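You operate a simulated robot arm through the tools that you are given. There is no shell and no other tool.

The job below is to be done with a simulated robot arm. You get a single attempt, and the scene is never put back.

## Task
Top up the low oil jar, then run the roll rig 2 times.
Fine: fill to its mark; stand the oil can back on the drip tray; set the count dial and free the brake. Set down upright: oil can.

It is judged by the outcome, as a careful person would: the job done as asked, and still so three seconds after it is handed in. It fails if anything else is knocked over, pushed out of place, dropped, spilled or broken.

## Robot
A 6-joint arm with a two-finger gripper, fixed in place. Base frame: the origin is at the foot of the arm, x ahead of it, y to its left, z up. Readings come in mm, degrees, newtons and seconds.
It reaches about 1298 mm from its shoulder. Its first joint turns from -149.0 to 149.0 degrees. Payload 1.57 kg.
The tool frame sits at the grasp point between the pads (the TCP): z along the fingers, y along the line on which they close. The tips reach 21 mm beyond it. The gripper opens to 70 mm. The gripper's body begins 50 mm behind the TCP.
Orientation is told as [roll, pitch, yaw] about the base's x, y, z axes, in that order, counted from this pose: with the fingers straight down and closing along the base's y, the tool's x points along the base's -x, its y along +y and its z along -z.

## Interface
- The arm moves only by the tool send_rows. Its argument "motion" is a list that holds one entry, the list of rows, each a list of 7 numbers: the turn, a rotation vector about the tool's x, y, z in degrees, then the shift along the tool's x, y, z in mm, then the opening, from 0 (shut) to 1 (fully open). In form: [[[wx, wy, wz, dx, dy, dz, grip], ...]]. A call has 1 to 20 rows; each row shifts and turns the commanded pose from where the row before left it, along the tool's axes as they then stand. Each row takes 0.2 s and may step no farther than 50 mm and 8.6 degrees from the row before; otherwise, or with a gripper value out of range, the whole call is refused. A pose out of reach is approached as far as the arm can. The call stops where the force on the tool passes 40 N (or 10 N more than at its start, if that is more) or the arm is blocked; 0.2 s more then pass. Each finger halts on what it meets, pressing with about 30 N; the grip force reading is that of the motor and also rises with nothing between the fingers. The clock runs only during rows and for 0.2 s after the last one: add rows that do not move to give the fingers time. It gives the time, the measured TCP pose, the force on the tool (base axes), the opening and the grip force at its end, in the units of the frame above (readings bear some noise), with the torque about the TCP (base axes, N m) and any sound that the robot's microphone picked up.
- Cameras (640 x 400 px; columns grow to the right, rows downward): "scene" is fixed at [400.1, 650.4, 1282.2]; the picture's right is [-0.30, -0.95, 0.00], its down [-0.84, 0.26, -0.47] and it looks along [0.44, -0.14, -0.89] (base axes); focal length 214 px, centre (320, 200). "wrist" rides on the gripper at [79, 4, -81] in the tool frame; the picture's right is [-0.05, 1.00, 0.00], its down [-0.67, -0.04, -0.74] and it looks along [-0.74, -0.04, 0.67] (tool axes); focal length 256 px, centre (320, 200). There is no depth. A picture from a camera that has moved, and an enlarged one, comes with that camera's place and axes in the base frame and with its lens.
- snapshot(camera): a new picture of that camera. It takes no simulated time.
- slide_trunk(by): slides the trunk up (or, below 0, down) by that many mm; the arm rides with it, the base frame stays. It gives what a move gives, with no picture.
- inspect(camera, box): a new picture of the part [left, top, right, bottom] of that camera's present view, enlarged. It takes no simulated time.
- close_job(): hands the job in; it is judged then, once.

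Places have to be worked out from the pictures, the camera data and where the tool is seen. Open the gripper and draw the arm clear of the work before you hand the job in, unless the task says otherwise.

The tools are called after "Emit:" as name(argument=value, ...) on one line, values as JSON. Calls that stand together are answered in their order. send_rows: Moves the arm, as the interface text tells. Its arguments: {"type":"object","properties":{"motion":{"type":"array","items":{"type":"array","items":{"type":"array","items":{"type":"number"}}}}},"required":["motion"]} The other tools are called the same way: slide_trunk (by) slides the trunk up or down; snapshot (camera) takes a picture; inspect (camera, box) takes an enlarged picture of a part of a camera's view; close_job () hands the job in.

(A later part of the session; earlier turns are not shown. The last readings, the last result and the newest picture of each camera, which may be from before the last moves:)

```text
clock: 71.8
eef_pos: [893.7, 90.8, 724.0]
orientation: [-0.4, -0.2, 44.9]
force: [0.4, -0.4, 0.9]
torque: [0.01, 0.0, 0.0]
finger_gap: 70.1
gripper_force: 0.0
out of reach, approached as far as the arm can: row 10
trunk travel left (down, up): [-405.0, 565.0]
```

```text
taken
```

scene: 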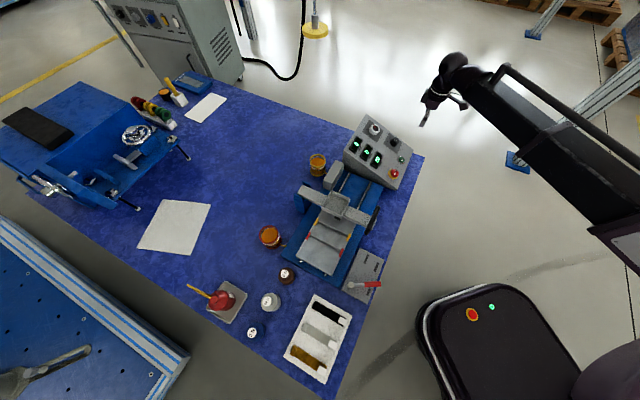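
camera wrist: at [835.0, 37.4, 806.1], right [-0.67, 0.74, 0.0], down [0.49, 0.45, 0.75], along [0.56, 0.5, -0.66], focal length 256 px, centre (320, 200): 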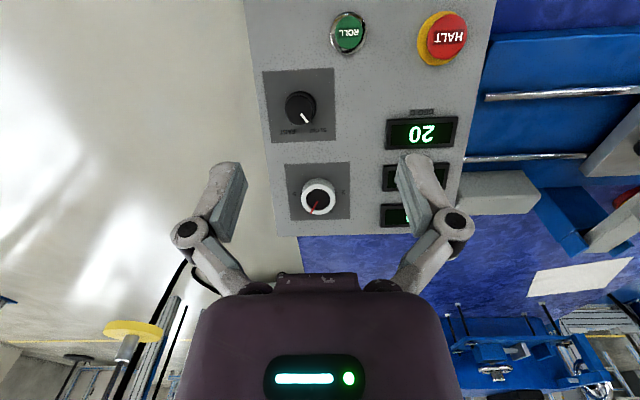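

A good view of the panel. I'll zoom in on the dial, the knobs and the panel corners.

Emit:
inspect(camera="wrist", box=[280, 150, 360, 230])

Emit:
inspect(camera="wrist", box=[240, 0, 500, 160])

Emit:
inspect(camera="wrist", box=[240, 120, 500, 250])

Emit:
inspect(camera="scene", box=[340, 105, 420, 195])

Emit:
inspect(camera="scene", box=[360, 115, 392, 140])

```text
5.00 times, centred on (320, 190) of wrist
camera zoom: at [835.0, 37.4, 806.1], right [-0.67, 0.74, 0.0], down [0.49, 0.45, 0.75], along [0.56, 0.5, -0.66], focal length 1280 px, centre (320, 250)
```

zoom: 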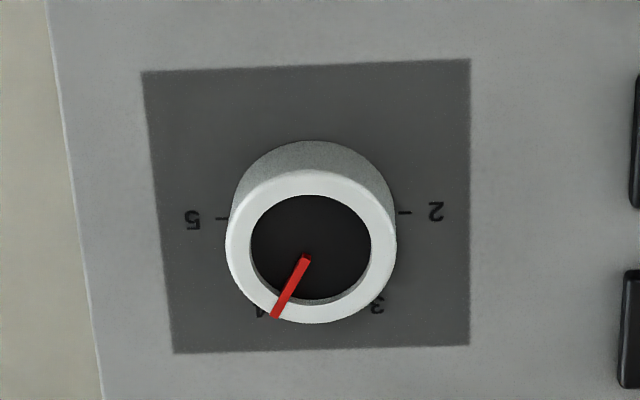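

```text
2.46 times, centred on (370, 80) of wrist
camera zoom: at [835.0, 37.4, 806.1], right [-0.67, 0.74, 0.0], down [0.49, 0.45, 0.75], along [0.56, 0.5, -0.66], focal length 630 px, centre (197, 495)
```

zoom: 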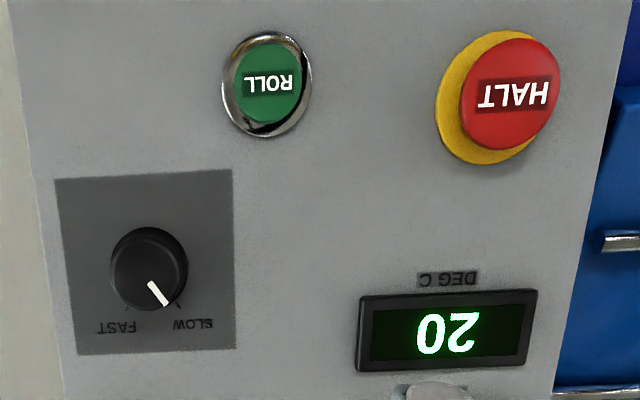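

```text
2.46 times, centred on (370, 185) of wrist
camera zoom: at [835.0, 37.4, 806.1], right [-0.67, 0.74, 0.0], down [0.49, 0.45, 0.75], along [0.56, 0.5, -0.66], focal length 630 px, centre (197, 237)
```

zoom: 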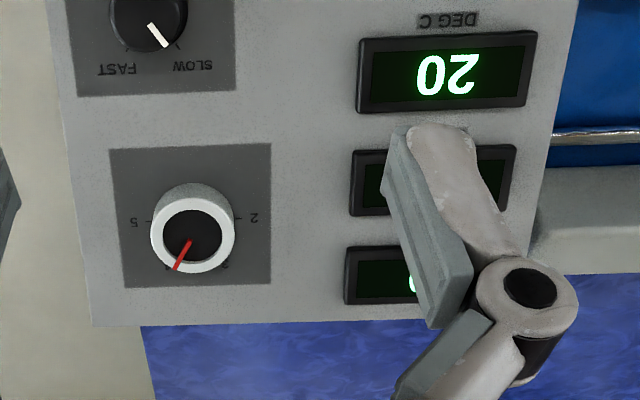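

```text
4.44 times, centred on (380, 150) of scene
camera zoom: at [400.1, 650.4, 1282.2], right [-0.3, -0.95, 0.0], down [-0.84, 0.26, -0.47], along [0.44, -0.14, -0.89], focal length 953 px, centre (53, 422)
```

zoom: 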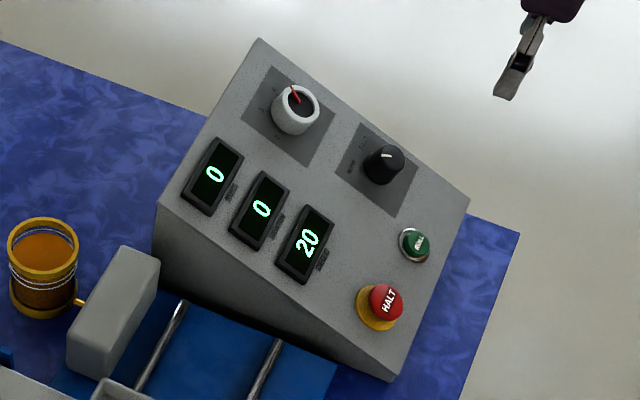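

```text
16.00 times, centred on (376, 128) of scene
camera zoom: at [400.1, 650.4, 1282.2], right [-0.3, -0.95, 0.0], down [-0.84, 0.26, -0.47], along [0.44, -0.14, -0.89], focal length 3432 px, centre (-576, 1360)
```

zoom: 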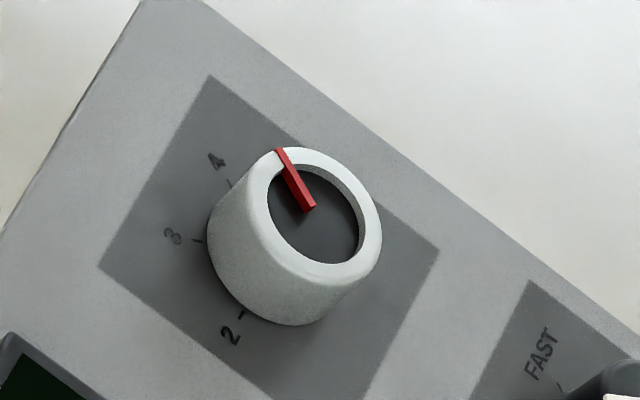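

The dial reads 2-3-4-5 over 180°, with the pointer at 4, so it needs 120° anticlockwise. I put the knob axis at base (1024,203,568) with a 22° panel tilt, the knob 20.6 mm tall and Ø43. I'll tilt the tool square to the panel while high and check that the wrist can cover the needed ±60° roll.

Emit:
send_rows(motion=[[[0, -7.3, 0, -26.4, 0, -1.7, 1], [0, -7.3, 0, -26.4, 0, -1.7, 1], [0, -7.2, 0, -26.1, 0, -1.65, 1], [0, 0, -8.5, 0, 0, 0, 1], [0, 0, -8.5, 0, 0, 0, 1], [0, 0, -8.5, 0, 0, 0, 1], [0, 0, -8.5, 0, 0, 0, 1], [0, 0, -8.5, 0, 0, 0, 1], [0, 0, -8.5, 0, 0, 0, 1], [0, 0, -8.5, 0, 0, 0, 1], [0, 0, -5, 0, 0, 0, 1], [0, 0, 0, 0, 0, 0, 1]]])

Emit:
send_rows(motion=[[[0, 0, 8.5, 0, 0, 0, 1], [0, 0, 8.5, 0, 0, 0, 1], [0, 0, 8.5, 0, 0, 0, 1], [0, 0, 8.5, 0, 0, 0, 1], [0, 0, 8.5, 0, 0, 0, 1], [0, 0, 8.5, 0, 0, 0, 1], [0, 0, 8.5, 0, 0, 0, 1], [0, 0, 8.5, 0, 0, 0, 1], [0, 0, 8.5, 0, 0, 0, 1], [0, 0, 8.5, 0, 0, 0, 1], [0, 0, 8.5, 0, 0, 0, 1], [0, 0, 8.5, 0, 0, 0, 1], [0, 0, 8.5, 0, 0, 0, 1], [0, 0, 8.5, 0, 0, 0, 1], [0, 0, 5.5, 0, 0, 0, 1], [0, 0, 0, 0, 0, 0, 1]]])

```text
clock: 74.4
eef_pos: [947.3, 142.2, 737.0]
orientation: [-20.2, -9.0, 111.1]
force: [-0.5, 0.2, -0.6]
torque: [-0.02, -0.01, -0.02]
finger_gap: 69.9
gripper_force: 0.1
trunk travel left (down, up): [-405.0, 565.0]
```

```text
clock: 77.8
eef_pos: [948.4, 141.6, 737.3]
orientation: [19.2, -10.9, -17.0]
force: [0.2, 0.9, -0.8]
torque: [0.02, 0.01, -0.01]
finger_gap: 70.0
gripper_force: 0.1
trunk travel left (down, up): [-405.0, 565.0]
```

The full roll range is available and the tool axis matches the panel normal. I'll move horizontally over the knob and lower most of the way.

Emit:
send_rows(motion=[[[0, 0, 0, -25, 32.65, 16.5, 1], [0, 0, 0, -25, 32.65, 16.5, 1], [0, 0, 0, 0, 0, 0, 1]]])

Emit:
slide_trunk(by=-95)

Emit:
snapshot(camera="wrist")

Emit:
inspect(camera="scene", box=[340, 90, 440, 180])

```text
clock: 78.6
eef_pos: [1015.0, 194.6, 737.5]
orientation: [19.1, -11.0, -17.0]
force: [0.4, -0.1, -0.2]
torque: [0.01, -0.04, -0.01]
finger_gap: 69.8
gripper_force: 0.0
trunk travel left (down, up): [-405.0, 565.0]
```

```text
clock: 79.9
eef_pos: [1014.2, 194.3, 642.7]
orientation: [19.1, -11.0, -16.9]
force: [0.3, 0.0, 0.4]
torque: [0.02, 0.0, 0.03]
finger_gap: 69.9
gripper_force: 0.1
trunk travel left (down, up): [-310.0, 660.0]
```

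```text
taken
camera wrist: at [921.2, 200.4, 705.3], right [0.27, 0.91, 0.33], down [0.42, -0.42, 0.81], along [0.87, -0.08, -0.49], focal length 256 px, centre (320, 200)
```

wrist: 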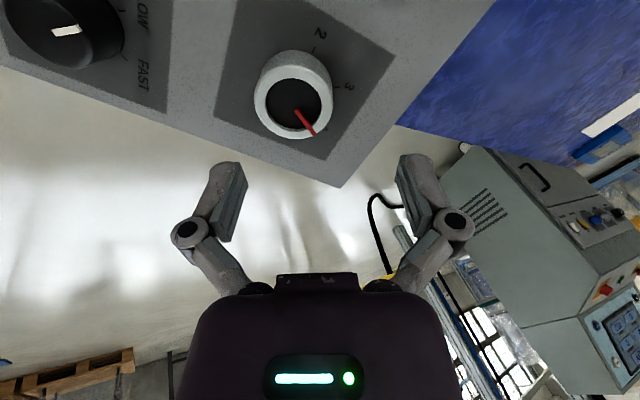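

```text
4.44 times, centred on (390, 135) of scene
camera zoom: at [400.1, 650.4, 1282.2], right [-0.3, -0.95, 0.0], down [-0.84, 0.26, -0.47], along [0.44, -0.14, -0.89], focal length 953 px, centre (9, 489)
```

zoom: 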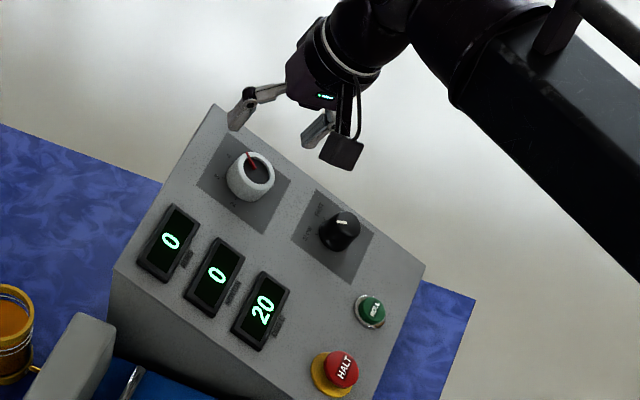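

The knob centre checks out again at about (1018.5,197.3). I'll shift 3 mm and lower 38 mm so the tips come around the knob.

Emit:
send_rows(motion=[[[0, 0, 0, -2.1, 1.7, 1.0, 1], [0, 0, 0, 0, 0, 0, 1]]])

Emit:
slide_trunk(by=-38)

Emit:
snapshot(camera="wrist")

Emit:
inspect(camera="scene", box=[350, 105, 410, 155])

```text
clock: 80.5
eef_pos: [1016.9, 196.4, 643.5]
orientation: [19.1, -11.0, -16.9]
force: [-0.3, 0.0, -0.1]
torque: [0.04, 0.01, -0.02]
finger_gap: 70.0
gripper_force: 0.0
trunk travel left (down, up): [-310.0, 660.0]
```

```text
clock: 81.3
eef_pos: [1016.9, 196.8, 604.8]
orientation: [19.2, -11.0, -16.8]
force: [-0.2, 0.3, 0.4]
torque: [0.01, -0.02, 0.04]
finger_gap: 69.7
gripper_force: 0.1
trunk travel left (down, up): [-272.0, 698.0]
```

```text
taken
camera wrist: at [923.2, 202.2, 667.2], right [0.27, 0.91, 0.33], down [0.42, -0.42, 0.81], along [0.87, -0.08, -0.49], focal length 256 px, centre (320, 200)
```

wrist: 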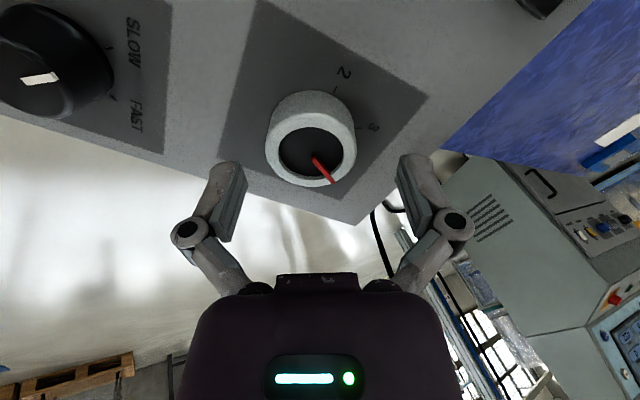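

```text
8.00 times, centred on (380, 130) of scene
camera zoom: at [400.1, 650.4, 1282.2], right [-0.3, -0.95, 0.0], down [-0.84, 0.26, -0.47], along [0.44, -0.14, -0.89], focal length 1716 px, centre (-160, 760)
```

zoom: 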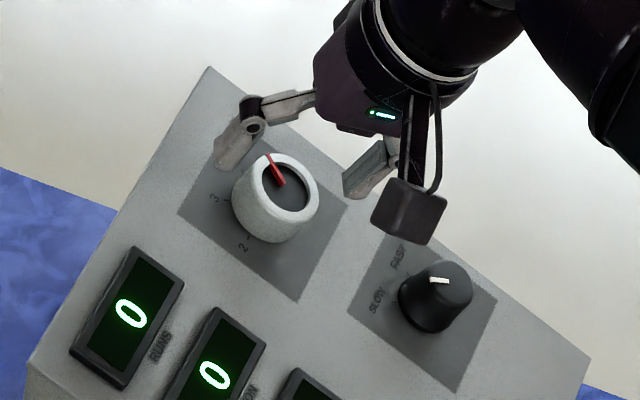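

The knob is centred between the fingers. I'll lower the final 13 mm so the pads surround it, then close.

Emit:
slide_trunk(by=-13)

Emit:
snapshot(camera="wrist")

```text
clock: 81.9
eef_pos: [1016.6, 196.5, 591.4]
orientation: [19.1, -11.0, -16.9]
force: [0.3, -0.1, 0.3]
torque: [0.03, 0.0, 0.0]
finger_gap: 70.1
gripper_force: 0.1
trunk travel left (down, up): [-259.0, 711.0]
```

```text
taken
camera wrist: at [923.2, 202.2, 654.2], right [0.27, 0.91, 0.33], down [0.42, -0.42, 0.81], along [0.87, -0.08, -0.49], focal length 256 px, centre (320, 200)
```

wrist: 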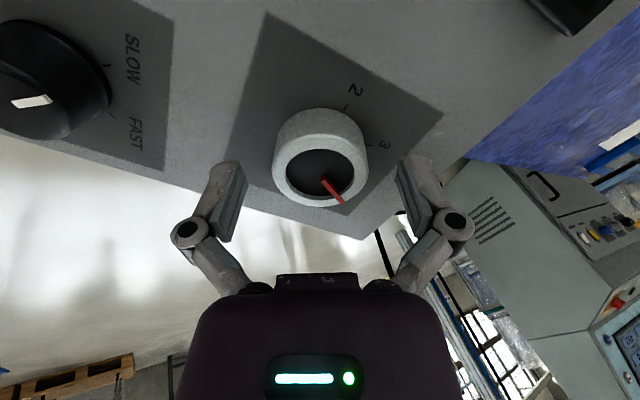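

Perfectly centred, so I'll close on the knob.

Emit:
send_rows(motion=[[[0, 0, 0, 0, 0, 0, 0.6], [0, 0, 0, 0, 0, 0, 0.3], [0, 0, 0, 0, 0, 0, 0], [0, 0, 0, 0, 0, 0, 0]]])

Emit:
inspect(camera="wrist", box=[200, 70, 440, 250])

```text
clock: 82.9
eef_pos: [1017.6, 197.3, 592.0]
orientation: [19.0, -11.0, -16.9]
force: [-0.2, 0.1, 3.1]
torque: [0.06, 0.09, 0.03]
finger_gap: 43.6
gripper_force: 31.2
trunk travel left (down, up): [-259.0, 711.0]
```

```text
2.22 times, centred on (320, 160) of wrist
camera zoom: at [923.1, 202.2, 654.5], right [0.27, 0.91, 0.33], down [0.42, -0.42, 0.81], along [0.87, -0.08, -0.49], focal length 569 px, centre (320, 289)
```

zoom: 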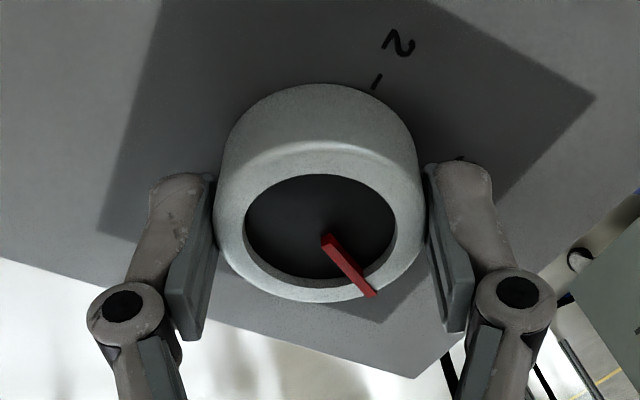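

Gripped at 43.6 mm. I'll turn anticlockwise about the knob axis, 60° first, then check.

Emit:
send_rows(motion=[[[0, 0, -4.5, 0, 0, 0, 0], [0, 0, -7.5, 0, 0, 0, 0], [0, 0, -8, 0, 0, 0, 0], [0, 0, -8, 0, 0, 0, 0], [0, 0, -8, 0, 0, 0, 0], [0, 0, -8, 0, 0, 0, 0], [0, 0, -8, 0, 0, 0, 0], [0, 0, -8, 0, 0, 0, 0], [0, 0, 0, 0, 0, 0, 0]]])

Emit:
inspect(camera="wrist", box=[200, 70, 440, 250])

Emit:
inspect(camera="scene", box=[350, 105, 410, 155])

```text
clock: 84.9
eef_pos: [1016.6, 196.6, 591.7]
orientation: [-0.3, -22.0, 45.0]
force: [5.4, 3.6, 4.1]
torque: [0.46, -0.32, 0.03]
finger_gap: 43.3
gripper_force: 32.0
trunk travel left (down, up): [-259.0, 711.0]
```

```text
2.22 times, centred on (320, 160) of wrist
camera zoom: at [941.7, 126.7, 638.5], right [-0.67, 0.74, 0.02], down [0.26, 0.22, 0.94], along [0.69, 0.64, -0.34], focal length 569 px, centre (320, 289)
```

zoom: 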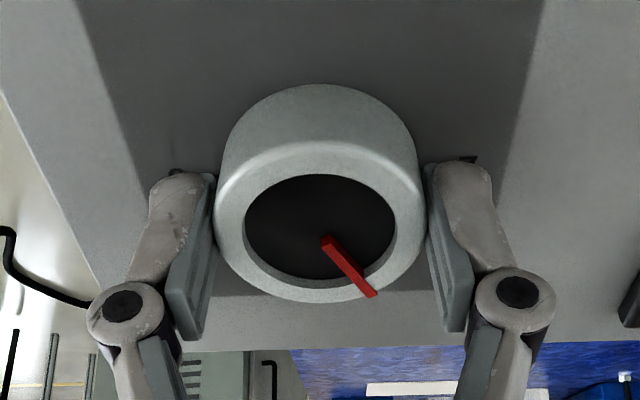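

```text
8.00 times, centred on (380, 130) of scene
camera zoom: at [400.1, 650.4, 1282.2], right [-0.3, -0.95, 0.0], down [-0.84, 0.26, -0.47], along [0.44, -0.14, -0.89], focal length 1716 px, centre (-160, 760)
```

zoom: 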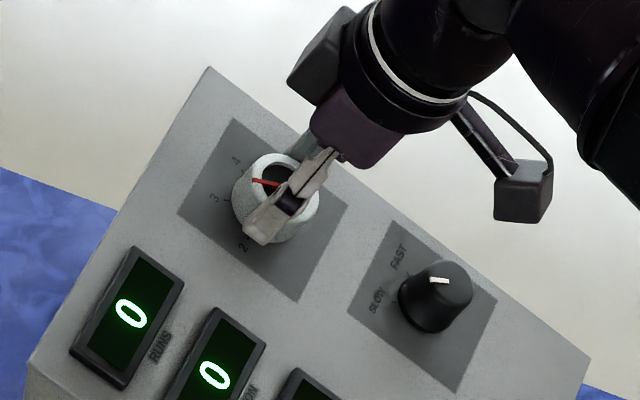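

The knob turns with the gripper and the pointer is now at 3. I'll turn the remaining 60° to reach 2.

Emit:
send_rows(motion=[[[0, 0, -4.5, 0, 0, 0, 0], [0, 0, -7.5, 0, 0, 0, 0], [0, 0, -8, 0, 0, 0, 0], [0, 0, -8, 0, 0, 0, 0], [0, 0, -8, 0, 0, 0, 0], [0, 0, -8, 0, 0, 0, 0], [0, 0, -8, 0, 0, 0, 0], [0, 0, -8, 0, 0, 0, 0], [0, 0, 0, 0, 0, 0, 0]]])

Emit:
inspect(camera="wrist", box=[200, 70, 440, 250])

Emit:
inspect(camera="scene", box=[350, 105, 410, 155])

```text
clock: 86.9
eef_pos: [1016.7, 196.4, 591.3]
orientation: [-19.5, -10.5, 106.7]
force: [-6.6, 3.6, -0.8]
torque: [0.37, 0.39, -0.52]
finger_gap: 43.8
gripper_force: 32.0
trunk travel left (down, up): [-259.0, 711.0]
```

```text
2.22 times, centred on (320, 160) of wrist
camera zoom: at [1015.3, 99.8, 652.3], right [-0.93, -0.16, -0.32], down [-0.36, 0.44, 0.82], along [0.0, 0.88, -0.47], focal length 569 px, centre (320, 289)
```

zoom: 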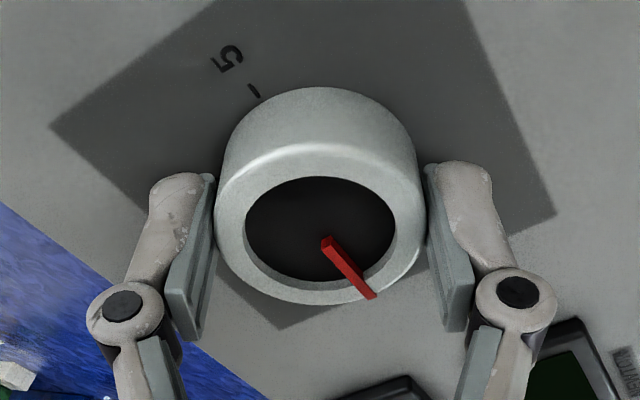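

```text
8.00 times, centred on (380, 130) of scene
camera zoom: at [400.1, 650.4, 1282.2], right [-0.3, -0.95, 0.0], down [-0.84, 0.26, -0.47], along [0.44, -0.14, -0.89], focal length 1716 px, centre (-160, 760)
```

zoom: 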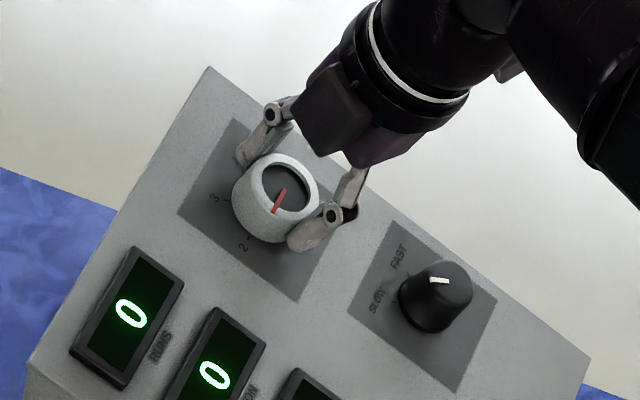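

The pointer is now at about 2. I'll zoom in to judge its alignment with the tick.

Emit:
inspect(camera="scene", box=[364, 118, 386, 140])

Emit:
inspect(camera="wrist", box=[270, 100, 380, 210])

```text
16.00 times, centred on (375, 129) of scene
camera zoom: at [400.1, 650.4, 1282.2], right [-0.3, -0.95, 0.0], down [-0.84, 0.26, -0.47], along [0.44, -0.14, -0.89], focal length 3432 px, centre (-560, 1336)
```

zoom: 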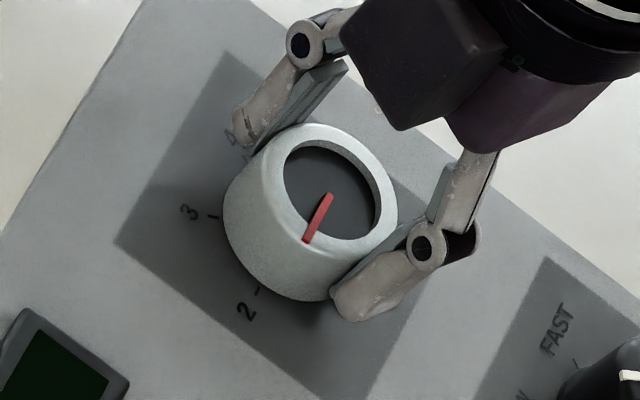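

```text
3.64 times, centred on (325, 155) of wrist
camera zoom: at [1015.3, 99.8, 652.3], right [-0.93, -0.16, -0.32], down [-0.36, 0.44, 0.82], along [0.0, 0.88, -0.47], focal length 931 px, centre (302, 364)
```

zoom: 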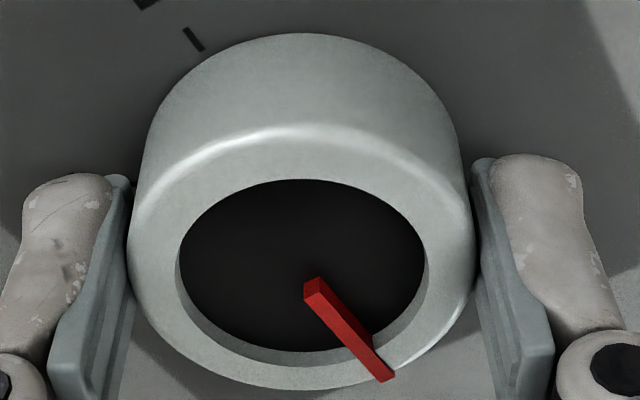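

The pointer aligns with the 2 tick to within my measurement error of a few degrees. I'll release the knob and rise clear.

Emit:
send_rows(motion=[[[0, 0, 0, 0, 0, 0, 0.8], [0, 0, 0, 0, 0, 0, 1], [0, 0, 0, 0, 0, 0, 1], [0, 0, 0, 0, 0, 0, 1]]])

Emit:
slide_trunk(by=145)

Emit:
inspect(camera="scene", box=[350, 105, 410, 155])

Emit:
snapshot(camera="wrist")

```text
clock: 87.9
eef_pos: [1016.8, 195.9, 592.8]
orientation: [-19.4, -10.5, 106.7]
force: [0.1, -0.4, 0.6]
torque: [-0.02, -0.03, 0.01]
finger_gap: 70.0
gripper_force: 0.1
trunk travel left (down, up): [-259.0, 711.0]
```

```text
clock: 89.6
eef_pos: [1017.9, 196.1, 736.7]
orientation: [-19.4, -10.6, 106.6]
force: [0.3, 0.9, 0.9]
torque: [-0.05, 0.04, 0.0]
finger_gap: 70.0
gripper_force: 0.0
trunk travel left (down, up): [-404.0, 566.0]
```

```text
8.00 times, centred on (380, 130) of scene
camera zoom: at [400.1, 650.4, 1282.2], right [-0.3, -0.95, 0.0], down [-0.84, 0.26, -0.47], along [0.44, -0.14, -0.89], focal length 1716 px, centre (-160, 760)
```

zoom: 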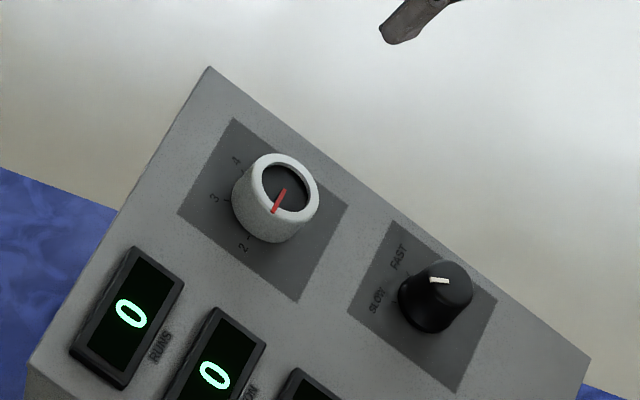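

```text
taken
camera wrist: at [1015.5, 99.7, 797.0], right [-0.93, -0.16, -0.32], down [-0.36, 0.44, 0.82], along [0.01, 0.88, -0.47], focal length 256 px, centre (320, 200)
```

wrist: 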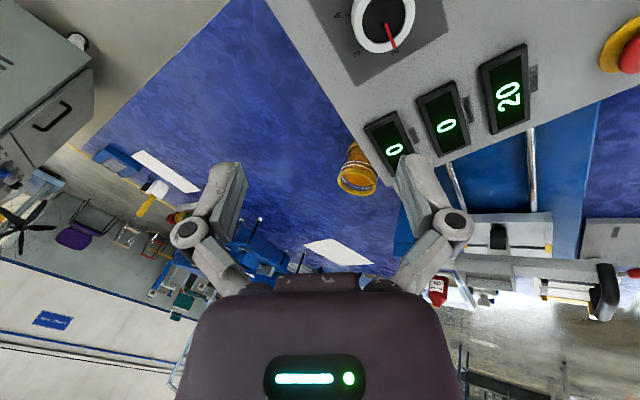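

The dial stays at 2. I'll roll the tool back, close the fingers and move above the ROLL button at about (877,113,505).

Emit:
send_rows(motion=[[[0, 0, 8.5, 0, 0, 0, 1], [0, 0, 8.5, 0, 0, 0, 1], [0, 0, 8.5, 0, 0, 0, 0.5], [0, 0, 8.5, 0, 0, 0, 0], [0, 0, 8.5, 0, 0, 0, 0], [0, 0, 8.5, 0, 0, 0, 0], [0, 0, 8.5, 0, 0, 0, 0], [0, 0, 0.7, 0, 0, 0, 0], [0, 0, 0, 38.6, 10.1, -15.6, 0], [0, 0, 0, 38.6, 10.1, -15.6, 0], [0, 0, 0, 38.6, 10.1, -15.6, 0], [0, 0, 0, 38.6, 10.1, -15.6, 0], [0, 0, 0, 0, 0, 0, 0], [0, 0, 0, 0, 0, 0, 0]]])

Emit:
snapshot(camera="wrist")

Emit:
inspect(camera="scene", box=[340, 105, 440, 195])

```text
clock: 92.6
eef_pos: [870.7, 106.0, 737.7]
orientation: [-0.2, -22.0, 44.8]
force: [-0.7, 0.0, 0.0]
torque: [0.01, 0.03, -0.01]
finger_gap: 0.0
gripper_force: 29.1
out of reach, approached as far as the arm can: row 12
trunk travel left (down, up): [-404.0, 566.0]
```

```text
taken
camera wrist: at [794.3, 36.5, 783.3], right [-0.67, 0.74, 0.02], down [0.26, 0.22, 0.94], along [0.7, 0.63, -0.34], focal length 256 px, centre (320, 200)
```

wrist: 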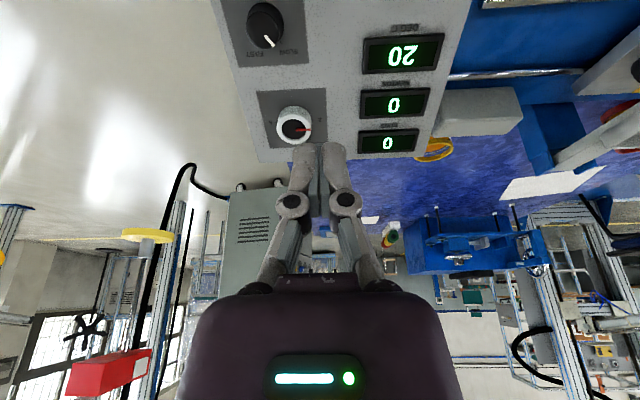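

```text
4.44 times, centred on (390, 150) of scene
camera zoom: at [400.1, 650.4, 1282.2], right [-0.3, -0.95, 0.0], down [-0.84, 0.26, -0.47], along [0.44, -0.14, -0.89], focal length 953 px, centre (9, 422)
```

zoom: 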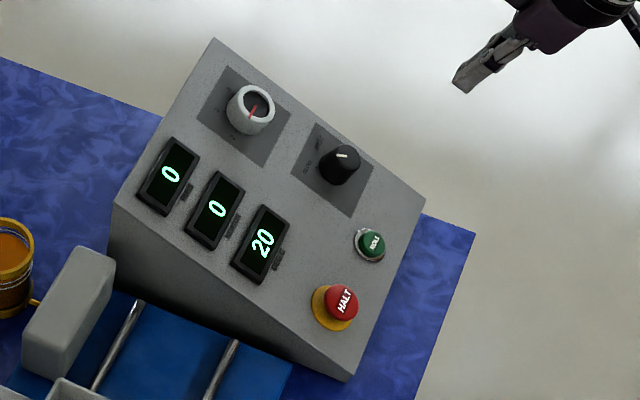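

I'll check the dial from the front, and lower toward ROLL.

Emit:
inspect(camera="wrist", box=[255, 85, 335, 155])

Emit:
slide_trunk(by=-170)

Emit:
snapshot(camera="wrist")

Emit:
inspect(camera="scene", box=[370, 130, 430, 190])

```text
5.71 times, centred on (295, 120) of wrist
camera zoom: at [794.3, 36.5, 783.3], right [-0.67, 0.74, 0.02], down [0.26, 0.22, 0.94], along [0.7, 0.63, -0.34], focal length 1463 px, centre (463, 657)
```

zoom: 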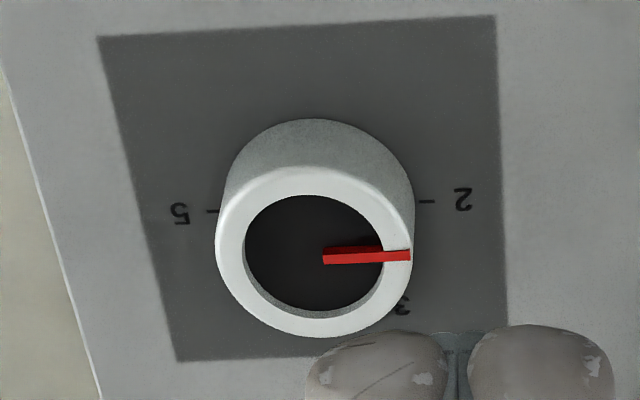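

```text
clock: 94.5
eef_pos: [870.2, 107.2, 566.6]
orientation: [-0.3, -22.0, 44.8]
force: [0.2, 0.5, 0.6]
torque: [0.0, -0.03, -0.01]
finger_gap: 0.0
gripper_force: 28.5
trunk travel left (down, up): [-234.0, 736.0]
```

```text
taken
camera wrist: at [794.3, 36.6, 613.4], right [-0.67, 0.74, 0.02], down [0.26, 0.22, 0.94], along [0.7, 0.63, -0.34], focal length 256 px, centre (320, 200)
```

wrist: 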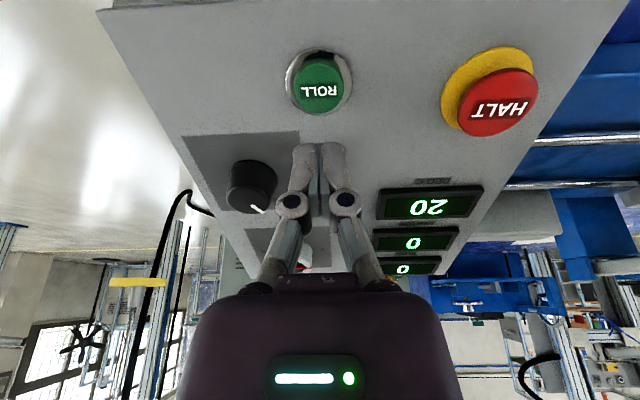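

```text
6.67 times, centred on (400, 160) of scene
camera zoom: at [400.1, 650.4, 1282.2], right [-0.3, -0.95, 0.0], down [-0.84, 0.26, -0.47], along [0.44, -0.14, -0.89], focal length 1430 px, centre (-213, 467)
```

zoom: 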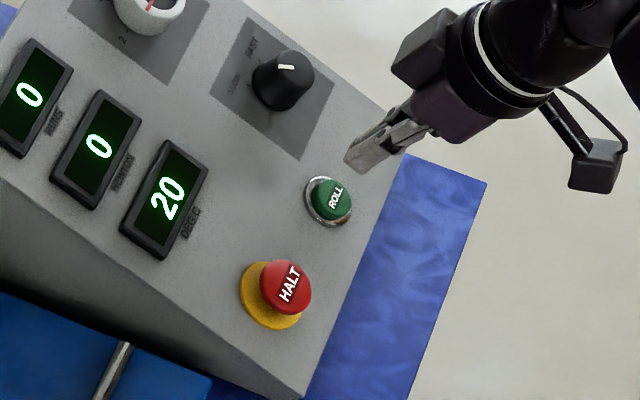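

The dial pointer lies exactly on 2, and the fingertips are right above ROLL. I'll lower until just above the button, then press in small steps.

Emit:
slide_trunk(by=-37)

Emit:
slide_trunk(by=-3)

Emit:
snapshot(camera="wrist")

Emit:
inspect(camera="scene", box=[385, 145, 415, 175])

```text
clock: 95.4
eef_pos: [868.4, 106.1, 532.0]
orientation: [-0.2, -22.1, 44.7]
force: [-0.5, 0.5, -0.2]
torque: [-0.02, 0.01, 0.02]
finger_gap: 0.0
gripper_force: 28.4
trunk travel left (down, up): [-197.0, 773.0]
```

```text
clock: 95.9
eef_pos: [870.8, 105.8, 525.9]
orientation: [-0.1, -22.1, 44.7]
force: [0.4, -0.5, -0.1]
torque: [0.02, 0.02, -0.02]
finger_gap: 5.9
gripper_force: 28.8
trunk travel left (down, up): [-194.0, 776.0]
```

```text
taken
camera wrist: at [794.3, 36.6, 573.4], right [-0.67, 0.74, 0.02], down [0.26, 0.22, 0.94], along [0.7, 0.63, -0.34], focal length 256 px, centre (320, 200)
```

wrist: 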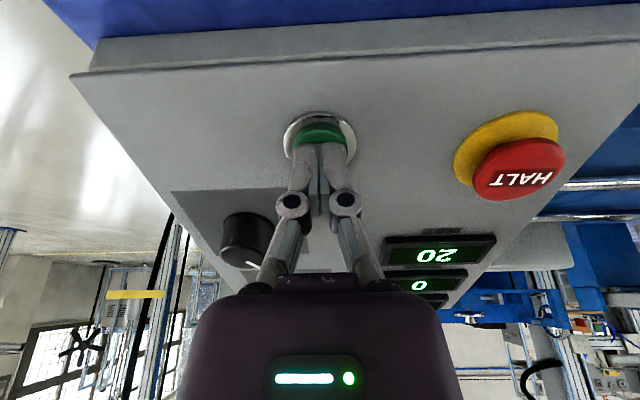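

```text
13.33 times, centred on (400, 160) of scene
camera zoom: at [400.1, 650.4, 1282.2], right [-0.3, -0.95, 0.0], down [-0.84, 0.26, -0.47], along [0.44, -0.14, -0.89], focal length 2860 px, centre (-747, 733)
```

zoom: 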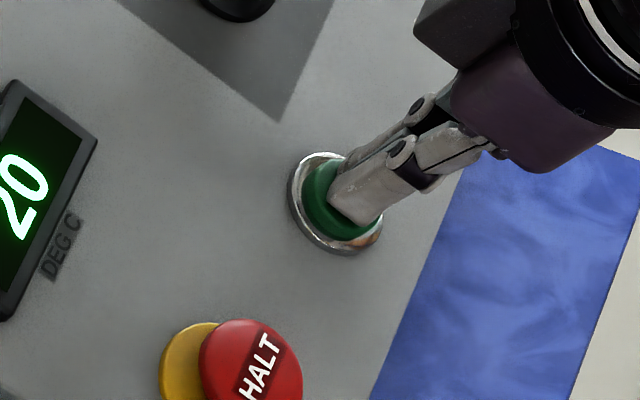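

The tips are almost touching the centre of the ROLL button. I'll press in 2 mm steps.

Emit:
slide_trunk(by=-2)

Emit:
slide_trunk(by=-2)

Emit:
inspect(camera="scene", box=[340, 110, 420, 180])

```text
clock: 96.4
eef_pos: [870.1, 105.3, 526.1]
orientation: [-0.2, -22.1, 44.8]
force: [0.0, 0.3, 1.5]
torque: [0.02, 0.02, -0.01]
finger_gap: 5.8
gripper_force: 28.5
trunk travel left (down, up): [-192.0, 778.0]
heard: click
```

```text
clock: 96.9
eef_pos: [869.5, 106.4, 523.0]
orientation: [-0.2, -22.0, 44.9]
force: [-0.7, 0.0, 3.8]
torque: [0.02, 0.0, 0.02]
finger_gap: 6.3
gripper_force: 28.7
trunk travel left (down, up): [-190.0, 780.0]
```

```text
5.71 times, centred on (380, 145) of scene
camera zoom: at [400.1, 650.4, 1282.2], right [-0.3, -0.95, 0.0], down [-0.84, 0.26, -0.47], along [0.44, -0.14, -0.89], focal length 1226 px, centre (-23, 514)
```

zoom: 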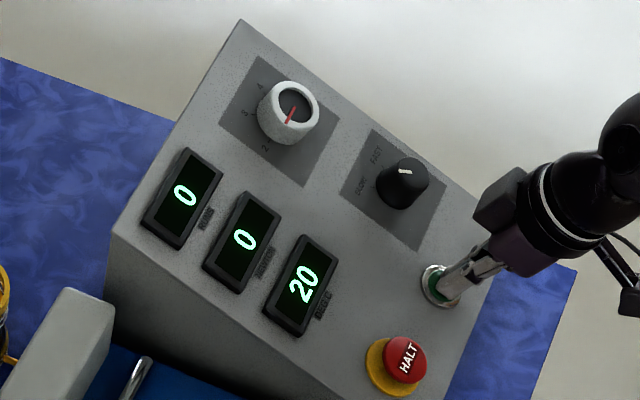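

A click was heard, so the button is pressed. I'll lift off straight up and watch the rig.

Emit:
slide_trunk(by=40)

Emit:
snapshot(camera="scene")

Emit:
inspect(camera="scene", box=[280, 110, 420, 280])

```text
clock: 97.8
eef_pos: [868.6, 106.7, 562.2]
orientation: [-0.2, -22.0, 44.8]
force: [-0.8, 0.7, 0.1]
torque: [0.01, -0.02, 0.03]
finger_gap: 0.0
gripper_force: 28.6
trunk travel left (down, up): [-230.0, 740.0]
```

```text
taken
```

scene: 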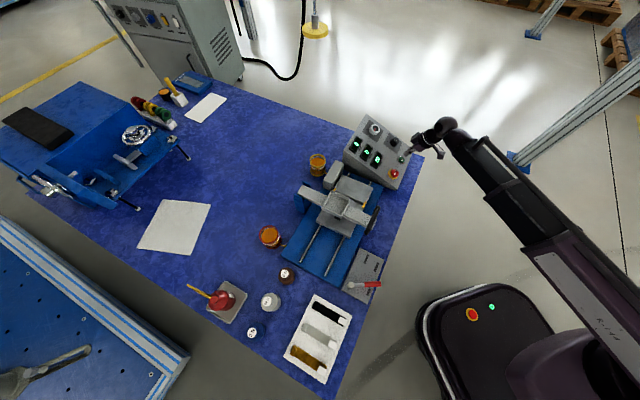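

```text
2.35 times, centred on (350, 195) of scene
camera zoom: at [400.1, 650.4, 1282.2], right [-0.3, -0.95, 0.0], down [-0.84, 0.26, -0.47], along [0.44, -0.14, -0.89], focal length 505 px, centre (249, 212)
```

zoom: 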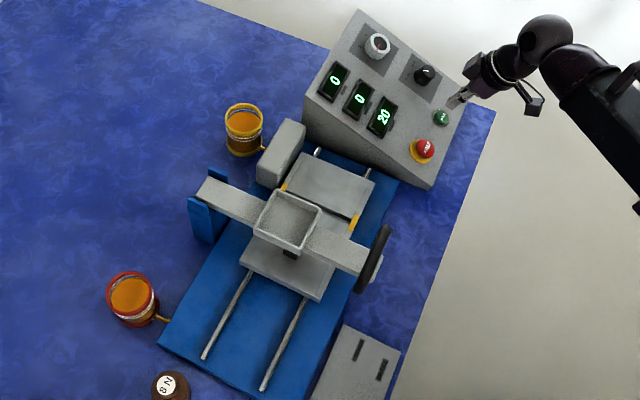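

The rig is running: the carriage has moved up the rails. I'll retract higher and then wait for the runs to count.

Emit:
slide_trunk(by=130)

Emit:
inspect(camera="scene", box=[280, 110, 420, 280])

Emit:
send_rows(motion=[[[0, 0, 0, 0, 0, 0, 1], [0, 0, 0, 0, 0, 0, 1], [0, 0, 0, 0, 0, 0, 1], [0, 0, 0, 0, 0, 0, 1], [0, 0, 0, 0, 0, 0, 1], [0, 0, 0, 0, 0, 0, 1], [0, 0, 0, 0, 0, 0, 1], [0, 0, 0, 0, 0, 0, 1], [0, 0, 0, 0, 0, 0, 1], [0, 0, 0, 0, 0, 0, 1]]])

Emit:
inspect(camera="scene", box=[280, 110, 420, 280])

```text
clock: 99.3
eef_pos: [870.0, 106.5, 693.2]
orientation: [-0.3, -21.9, 44.8]
force: [-0.2, 0.8, -0.1]
torque: [-0.01, -0.03, -0.03]
finger_gap: 0.1
gripper_force: 28.4
trunk travel left (down, up): [-360.0, 610.0]
```

```text
2.35 times, centred on (350, 195) of scene
camera zoom: at [400.1, 650.4, 1282.2], right [-0.3, -0.95, 0.0], down [-0.84, 0.26, -0.47], along [0.44, -0.14, -0.89], focal length 505 px, centre (249, 212)
```

zoom: 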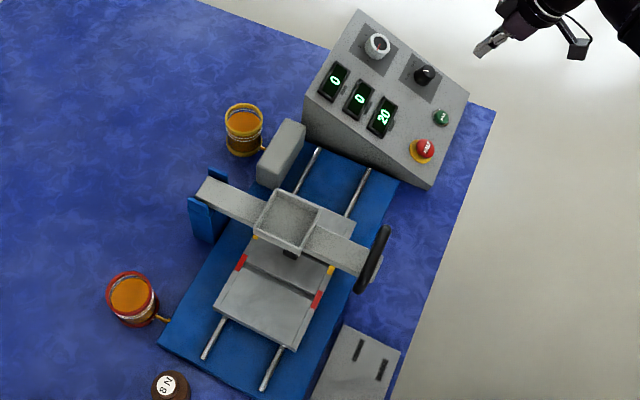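

```text
clock: 101.5
eef_pos: [870.4, 106.9, 692.7]
orientation: [-0.2, -22.1, 44.7]
force: [-0.2, 0.1, -0.3]
torque: [0.03, 0.02, -0.02]
finger_gap: 70.0
gripper_force: 0.1
trunk travel left (down, up): [-360.0, 610.0]
```

```text
2.35 times, centred on (350, 195) of scene
camera zoom: at [400.1, 650.4, 1282.2], right [-0.3, -0.95, 0.0], down [-0.84, 0.26, -0.47], along [0.44, -0.14, -0.89], focal length 505 px, centre (249, 212)
```

zoom: 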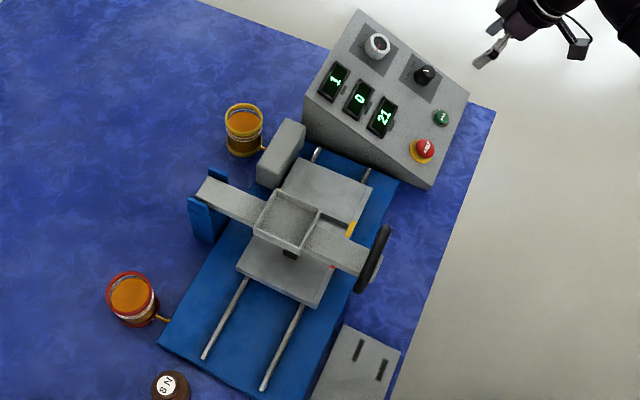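

RUNS now shows 1 and the second stroke is under way. I'll wait for it to finish.

Emit:
send_rows(motion=[[[0, 0, 0, 0, 0, 0, 1], [0, 0, 0, 0, 0, 0, 1], [0, 0, 0, 0, 0, 0, 1], [0, 0, 0, 0, 0, 0, 1], [0, 0, 0, 0, 0, 0, 1], [0, 0, 0, 0, 0, 0, 1], [0, 0, 0, 0, 0, 0, 1], [0, 0, 0, 0, 0, 0, 1], [0, 0, 0, 0, 0, 0, 1], [0, 0, 0, 0, 0, 0, 1], [0, 0, 0, 0, 0, 0, 1], [0, 0, 0, 0, 0, 0, 1], [0, 0, 0, 0, 0, 0, 1], [0, 0, 0, 0, 0, 0, 1], [0, 0, 0, 0, 0, 0, 1]]])

Emit:
inspect(camera="scene", box=[280, 110, 420, 280])

Emit:
send_rows(motion=[[[0, 0, 0, 0, 0, 0, 1], [0, 0, 0, 0, 0, 0, 1], [0, 0, 0, 0, 0, 0, 1], [0, 0, 0, 0, 0, 0, 1], [0, 0, 0, 0, 0, 0, 1], [0, 0, 0, 0, 0, 0, 1], [0, 0, 0, 0, 0, 0, 1], [0, 0, 0, 0, 0, 0, 1], [0, 0, 0, 0, 0, 0, 1], [0, 0, 0, 0, 0, 0, 1], [0, 0, 0, 0, 0, 0, 1], [0, 0, 0, 0, 0, 0, 1], [0, 0, 0, 0, 0, 0, 1], [0, 0, 0, 0, 0, 0, 1], [0, 0, 0, 0, 0, 0, 1]]])

Emit:
inspect(camera="scene", box=[280, 110, 420, 280])

Emit:
snapshot(camera="scene")

Emit:
inspect(camera="scene", box=[300, 145, 340, 185])

```text
clock: 104.7
eef_pos: [871.0, 105.8, 692.1]
orientation: [-0.2, -22.0, 44.9]
force: [0.2, -0.1, -0.4]
torque: [-0.05, -0.02, -0.06]
finger_gap: 69.7
gripper_force: 0.2
trunk travel left (down, up): [-360.0, 610.0]
```

```text
2.35 times, centred on (350, 195) of scene
camera zoom: at [400.1, 650.4, 1282.2], right [-0.3, -0.95, 0.0], down [-0.84, 0.26, -0.47], along [0.44, -0.14, -0.89], focal length 505 px, centre (249, 212)
```

zoom: 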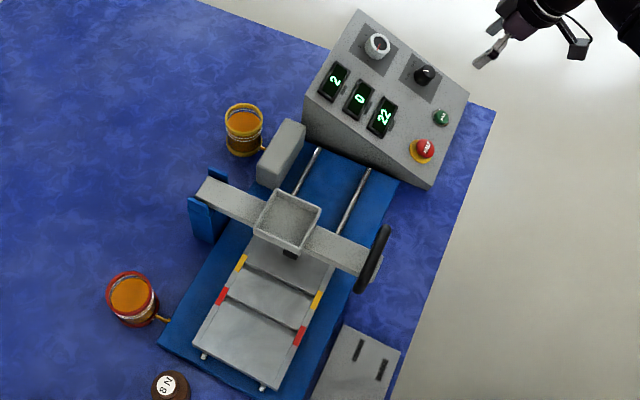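

```text
clock: 107.9
eef_pos: [869.5, 106.6, 693.6]
orientation: [-0.2, -22.0, 44.8]
force: [0.3, -0.2, -1.0]
torque: [0.01, -0.01, 0.0]
finger_gap: 70.1
gripper_force: 0.1
trunk travel left (down, up): [-360.0, 610.0]
```

```text
2.35 times, centred on (350, 195) of scene
camera zoom: at [400.1, 650.4, 1282.2], right [-0.3, -0.95, 0.0], down [-0.84, 0.26, -0.47], along [0.44, -0.14, -0.89], focal length 505 px, centre (249, 212)
```

zoom: 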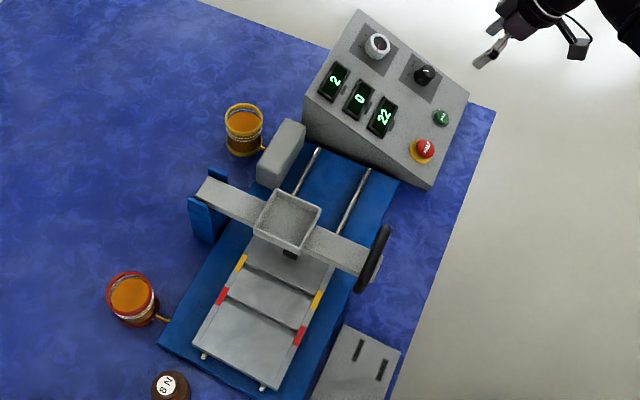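

```text
taken
```

scene: 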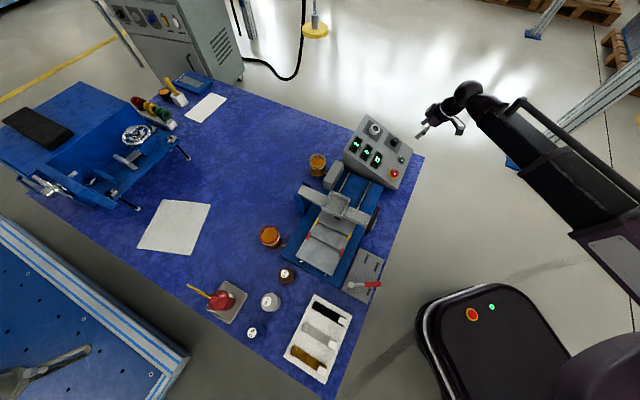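

```text
10.00 times, centred on (320, 165) of scene
camera zoom: at [400.1, 650.4, 1282.2], right [-0.3, -0.95, 0.0], down [-0.84, 0.26, -0.47], along [0.44, -0.14, -0.89], focal length 2145 px, centre (320, 550)
```

zoom: 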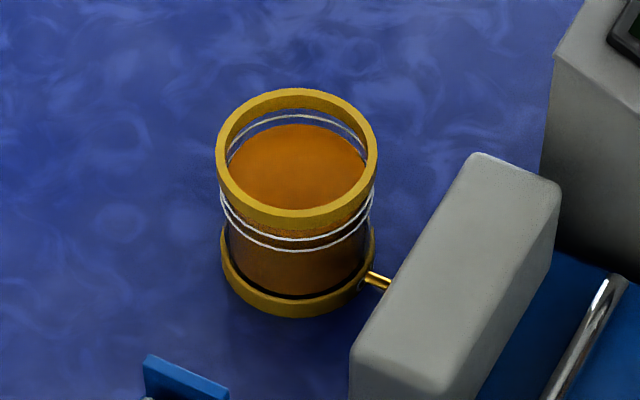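

RUNS reads 2, the rig has stopped and the carriage is home. I'll use the current wrist view for a lower-angle check of the jar level, and also check the can and the dial.

Emit:
snapshot(camera="wrist")

Emit:
inspect(camera="wrist", box=[415, 125, 479, 165])

Emit:
inspect(camera="scene", box=[180, 270, 260, 330])

Emit:
inspect(camera="scene", box=[325, 225, 405, 305])

```text
taken
camera wrist: at [794.3, 36.6, 739.3], right [-0.67, 0.74, 0.02], down [0.26, 0.22, 0.94], along [0.7, 0.63, -0.34], focal length 256 px, centre (320, 200)
```

wrist: 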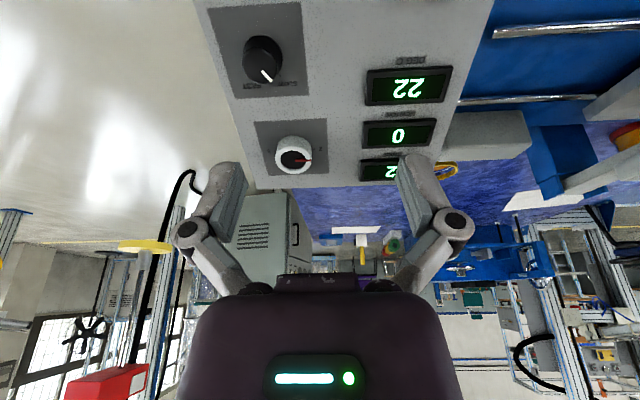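

```text
10.00 times, centred on (447, 145) of wrist
camera zoom: at [794.3, 36.6, 739.3], right [-0.67, 0.74, 0.02], down [0.26, 0.22, 0.94], along [0.7, 0.63, -0.34], focal length 2560 px, centre (-950, 750)
```

zoom: 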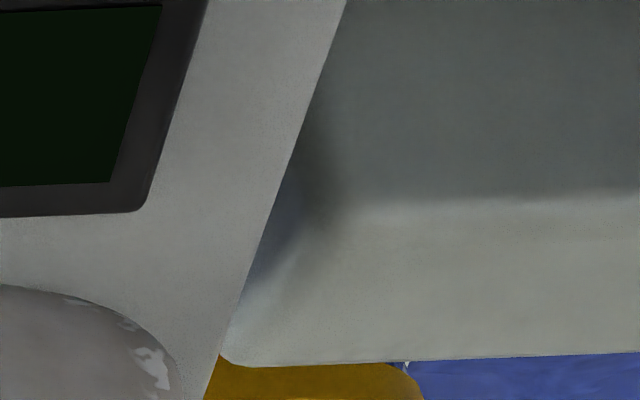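

```text
6.67 times, centred on (220, 300) of scene
camera zoom: at [400.1, 650.4, 1282.2], right [-0.3, -0.95, 0.0], down [-0.84, 0.26, -0.47], along [0.44, -0.14, -0.89], focal length 1430 px, centre (987, -467)
```

zoom: 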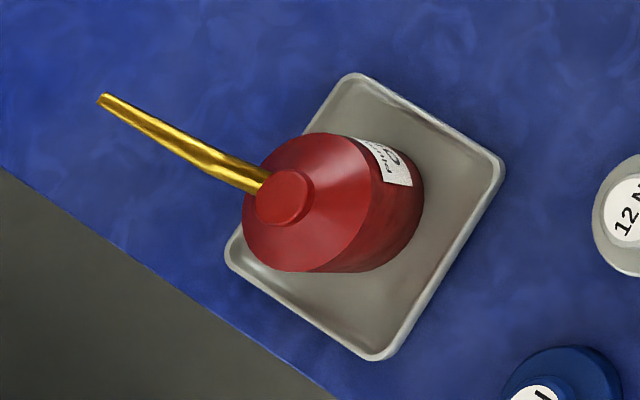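

```text
5.00 times, centred on (365, 265) of scene
camera zoom: at [400.1, 650.4, 1282.2], right [-0.3, -0.95, 0.0], down [-0.84, 0.26, -0.47], along [0.44, -0.14, -0.89], focal length 1072 px, centre (95, -125)
```

zoom: 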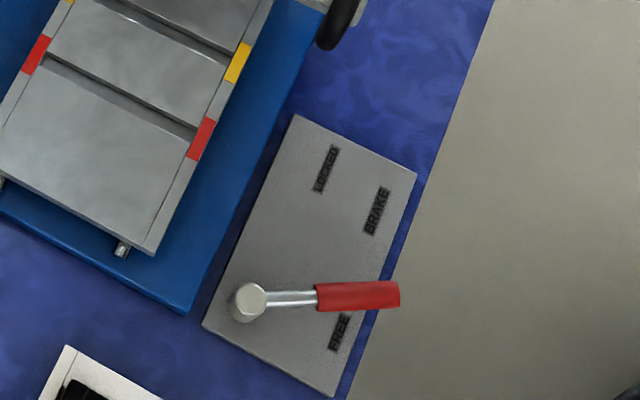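

The can is upright on the tray and the brake is at FREE. As a last check I'll view the topped-up jar from a lower angle on its open side, staying above everything in transit.

Emit:
send_rows(motion=[[[0, 0, 0, -23.3, 41, 9.4, 1], [0, 0, 0, -23.3, 41, 9.4, 1], [0, 0, 0, -23.3, 41, 9.4, 1], [0, 0, 0, -23.3, 41, 9.4, 1], [0, 0, 0, -23.3, 41, 9.4, 1], [0, 0, 0, -23.3, 41, 9.4, 1], [0, 0, 0, -23.3, 41, 9.4, 1], [0, 0, 0, -23.3, 41, 9.4, 1], [0, 0, 0, -23.3, 41, 9.4, 1], [0, 0, 0, -23.3, 41, 9.4, 1], [0, 0, 0, -23.3, 41, 9.4, 1], [0, 0, 0, -23.3, 41, 9.4, 1], [0, 0, 0, 0, 0, 0, 1]]])

Emit:
send_rows(motion=[[[3.18, 0, 7.88, 0, 0, 0, 1], [3.18, 0, 7.88, 0, 0, 0, 1], [3.18, 0, 7.88, 0, 0, 0, 1], [3.18, 0, 7.88, 0, 0, 0, 1], [3.18, 0, 7.88, 0, 0, 0, 1], [3.18, 0, 7.88, 0, 0, 0, 1], [3.18, 0, 7.88, 0, 0, 0, 1], [3.18, 0, 7.88, 0, 0, 0, 1], [3.18, 0, 7.88, 0, 0, 0, 1], [3.18, 0, 7.88, 0, 0, 0, 1], [0, 0, 0, 0, 0, 0, 1]]])

Emit:
snapshot(camera="wrist")

```text
clock: 110.7
eef_pos: [737.8, 667.7, 693.3]
orientation: [-0.2, -22.0, 44.9]
force: [-0.1, 0.5, 0.3]
torque: [-0.02, 0.06, 0.02]
finger_gap: 69.8
gripper_force: 0.1
out of reach, approached as far as the arm can: row 4, 10
trunk travel left (down, up): [-360.0, 610.0]
```

```text
clock: 113.1
eef_pos: [738.1, 667.2, 692.7]
orientation: [0.0, -22.2, -40.4]
force: [0.5, 0.4, -0.1]
torque: [0.0, -0.01, 0.01]
finger_gap: 70.0
gripper_force: 0.0
trunk travel left (down, up): [-360.0, 610.0]
```

```text
taken
camera wrist: at [663.0, 738.7, 739.2], right [0.68, 0.73, 0.02], down [0.23, -0.24, 0.94], along [0.69, -0.64, -0.34], focal length 256 px, centre (320, 200)
```

wrist: 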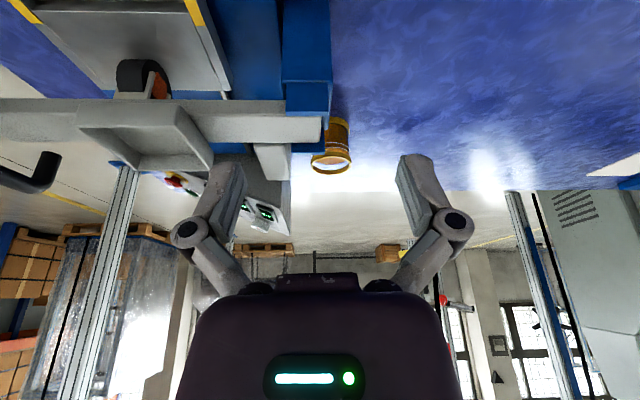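

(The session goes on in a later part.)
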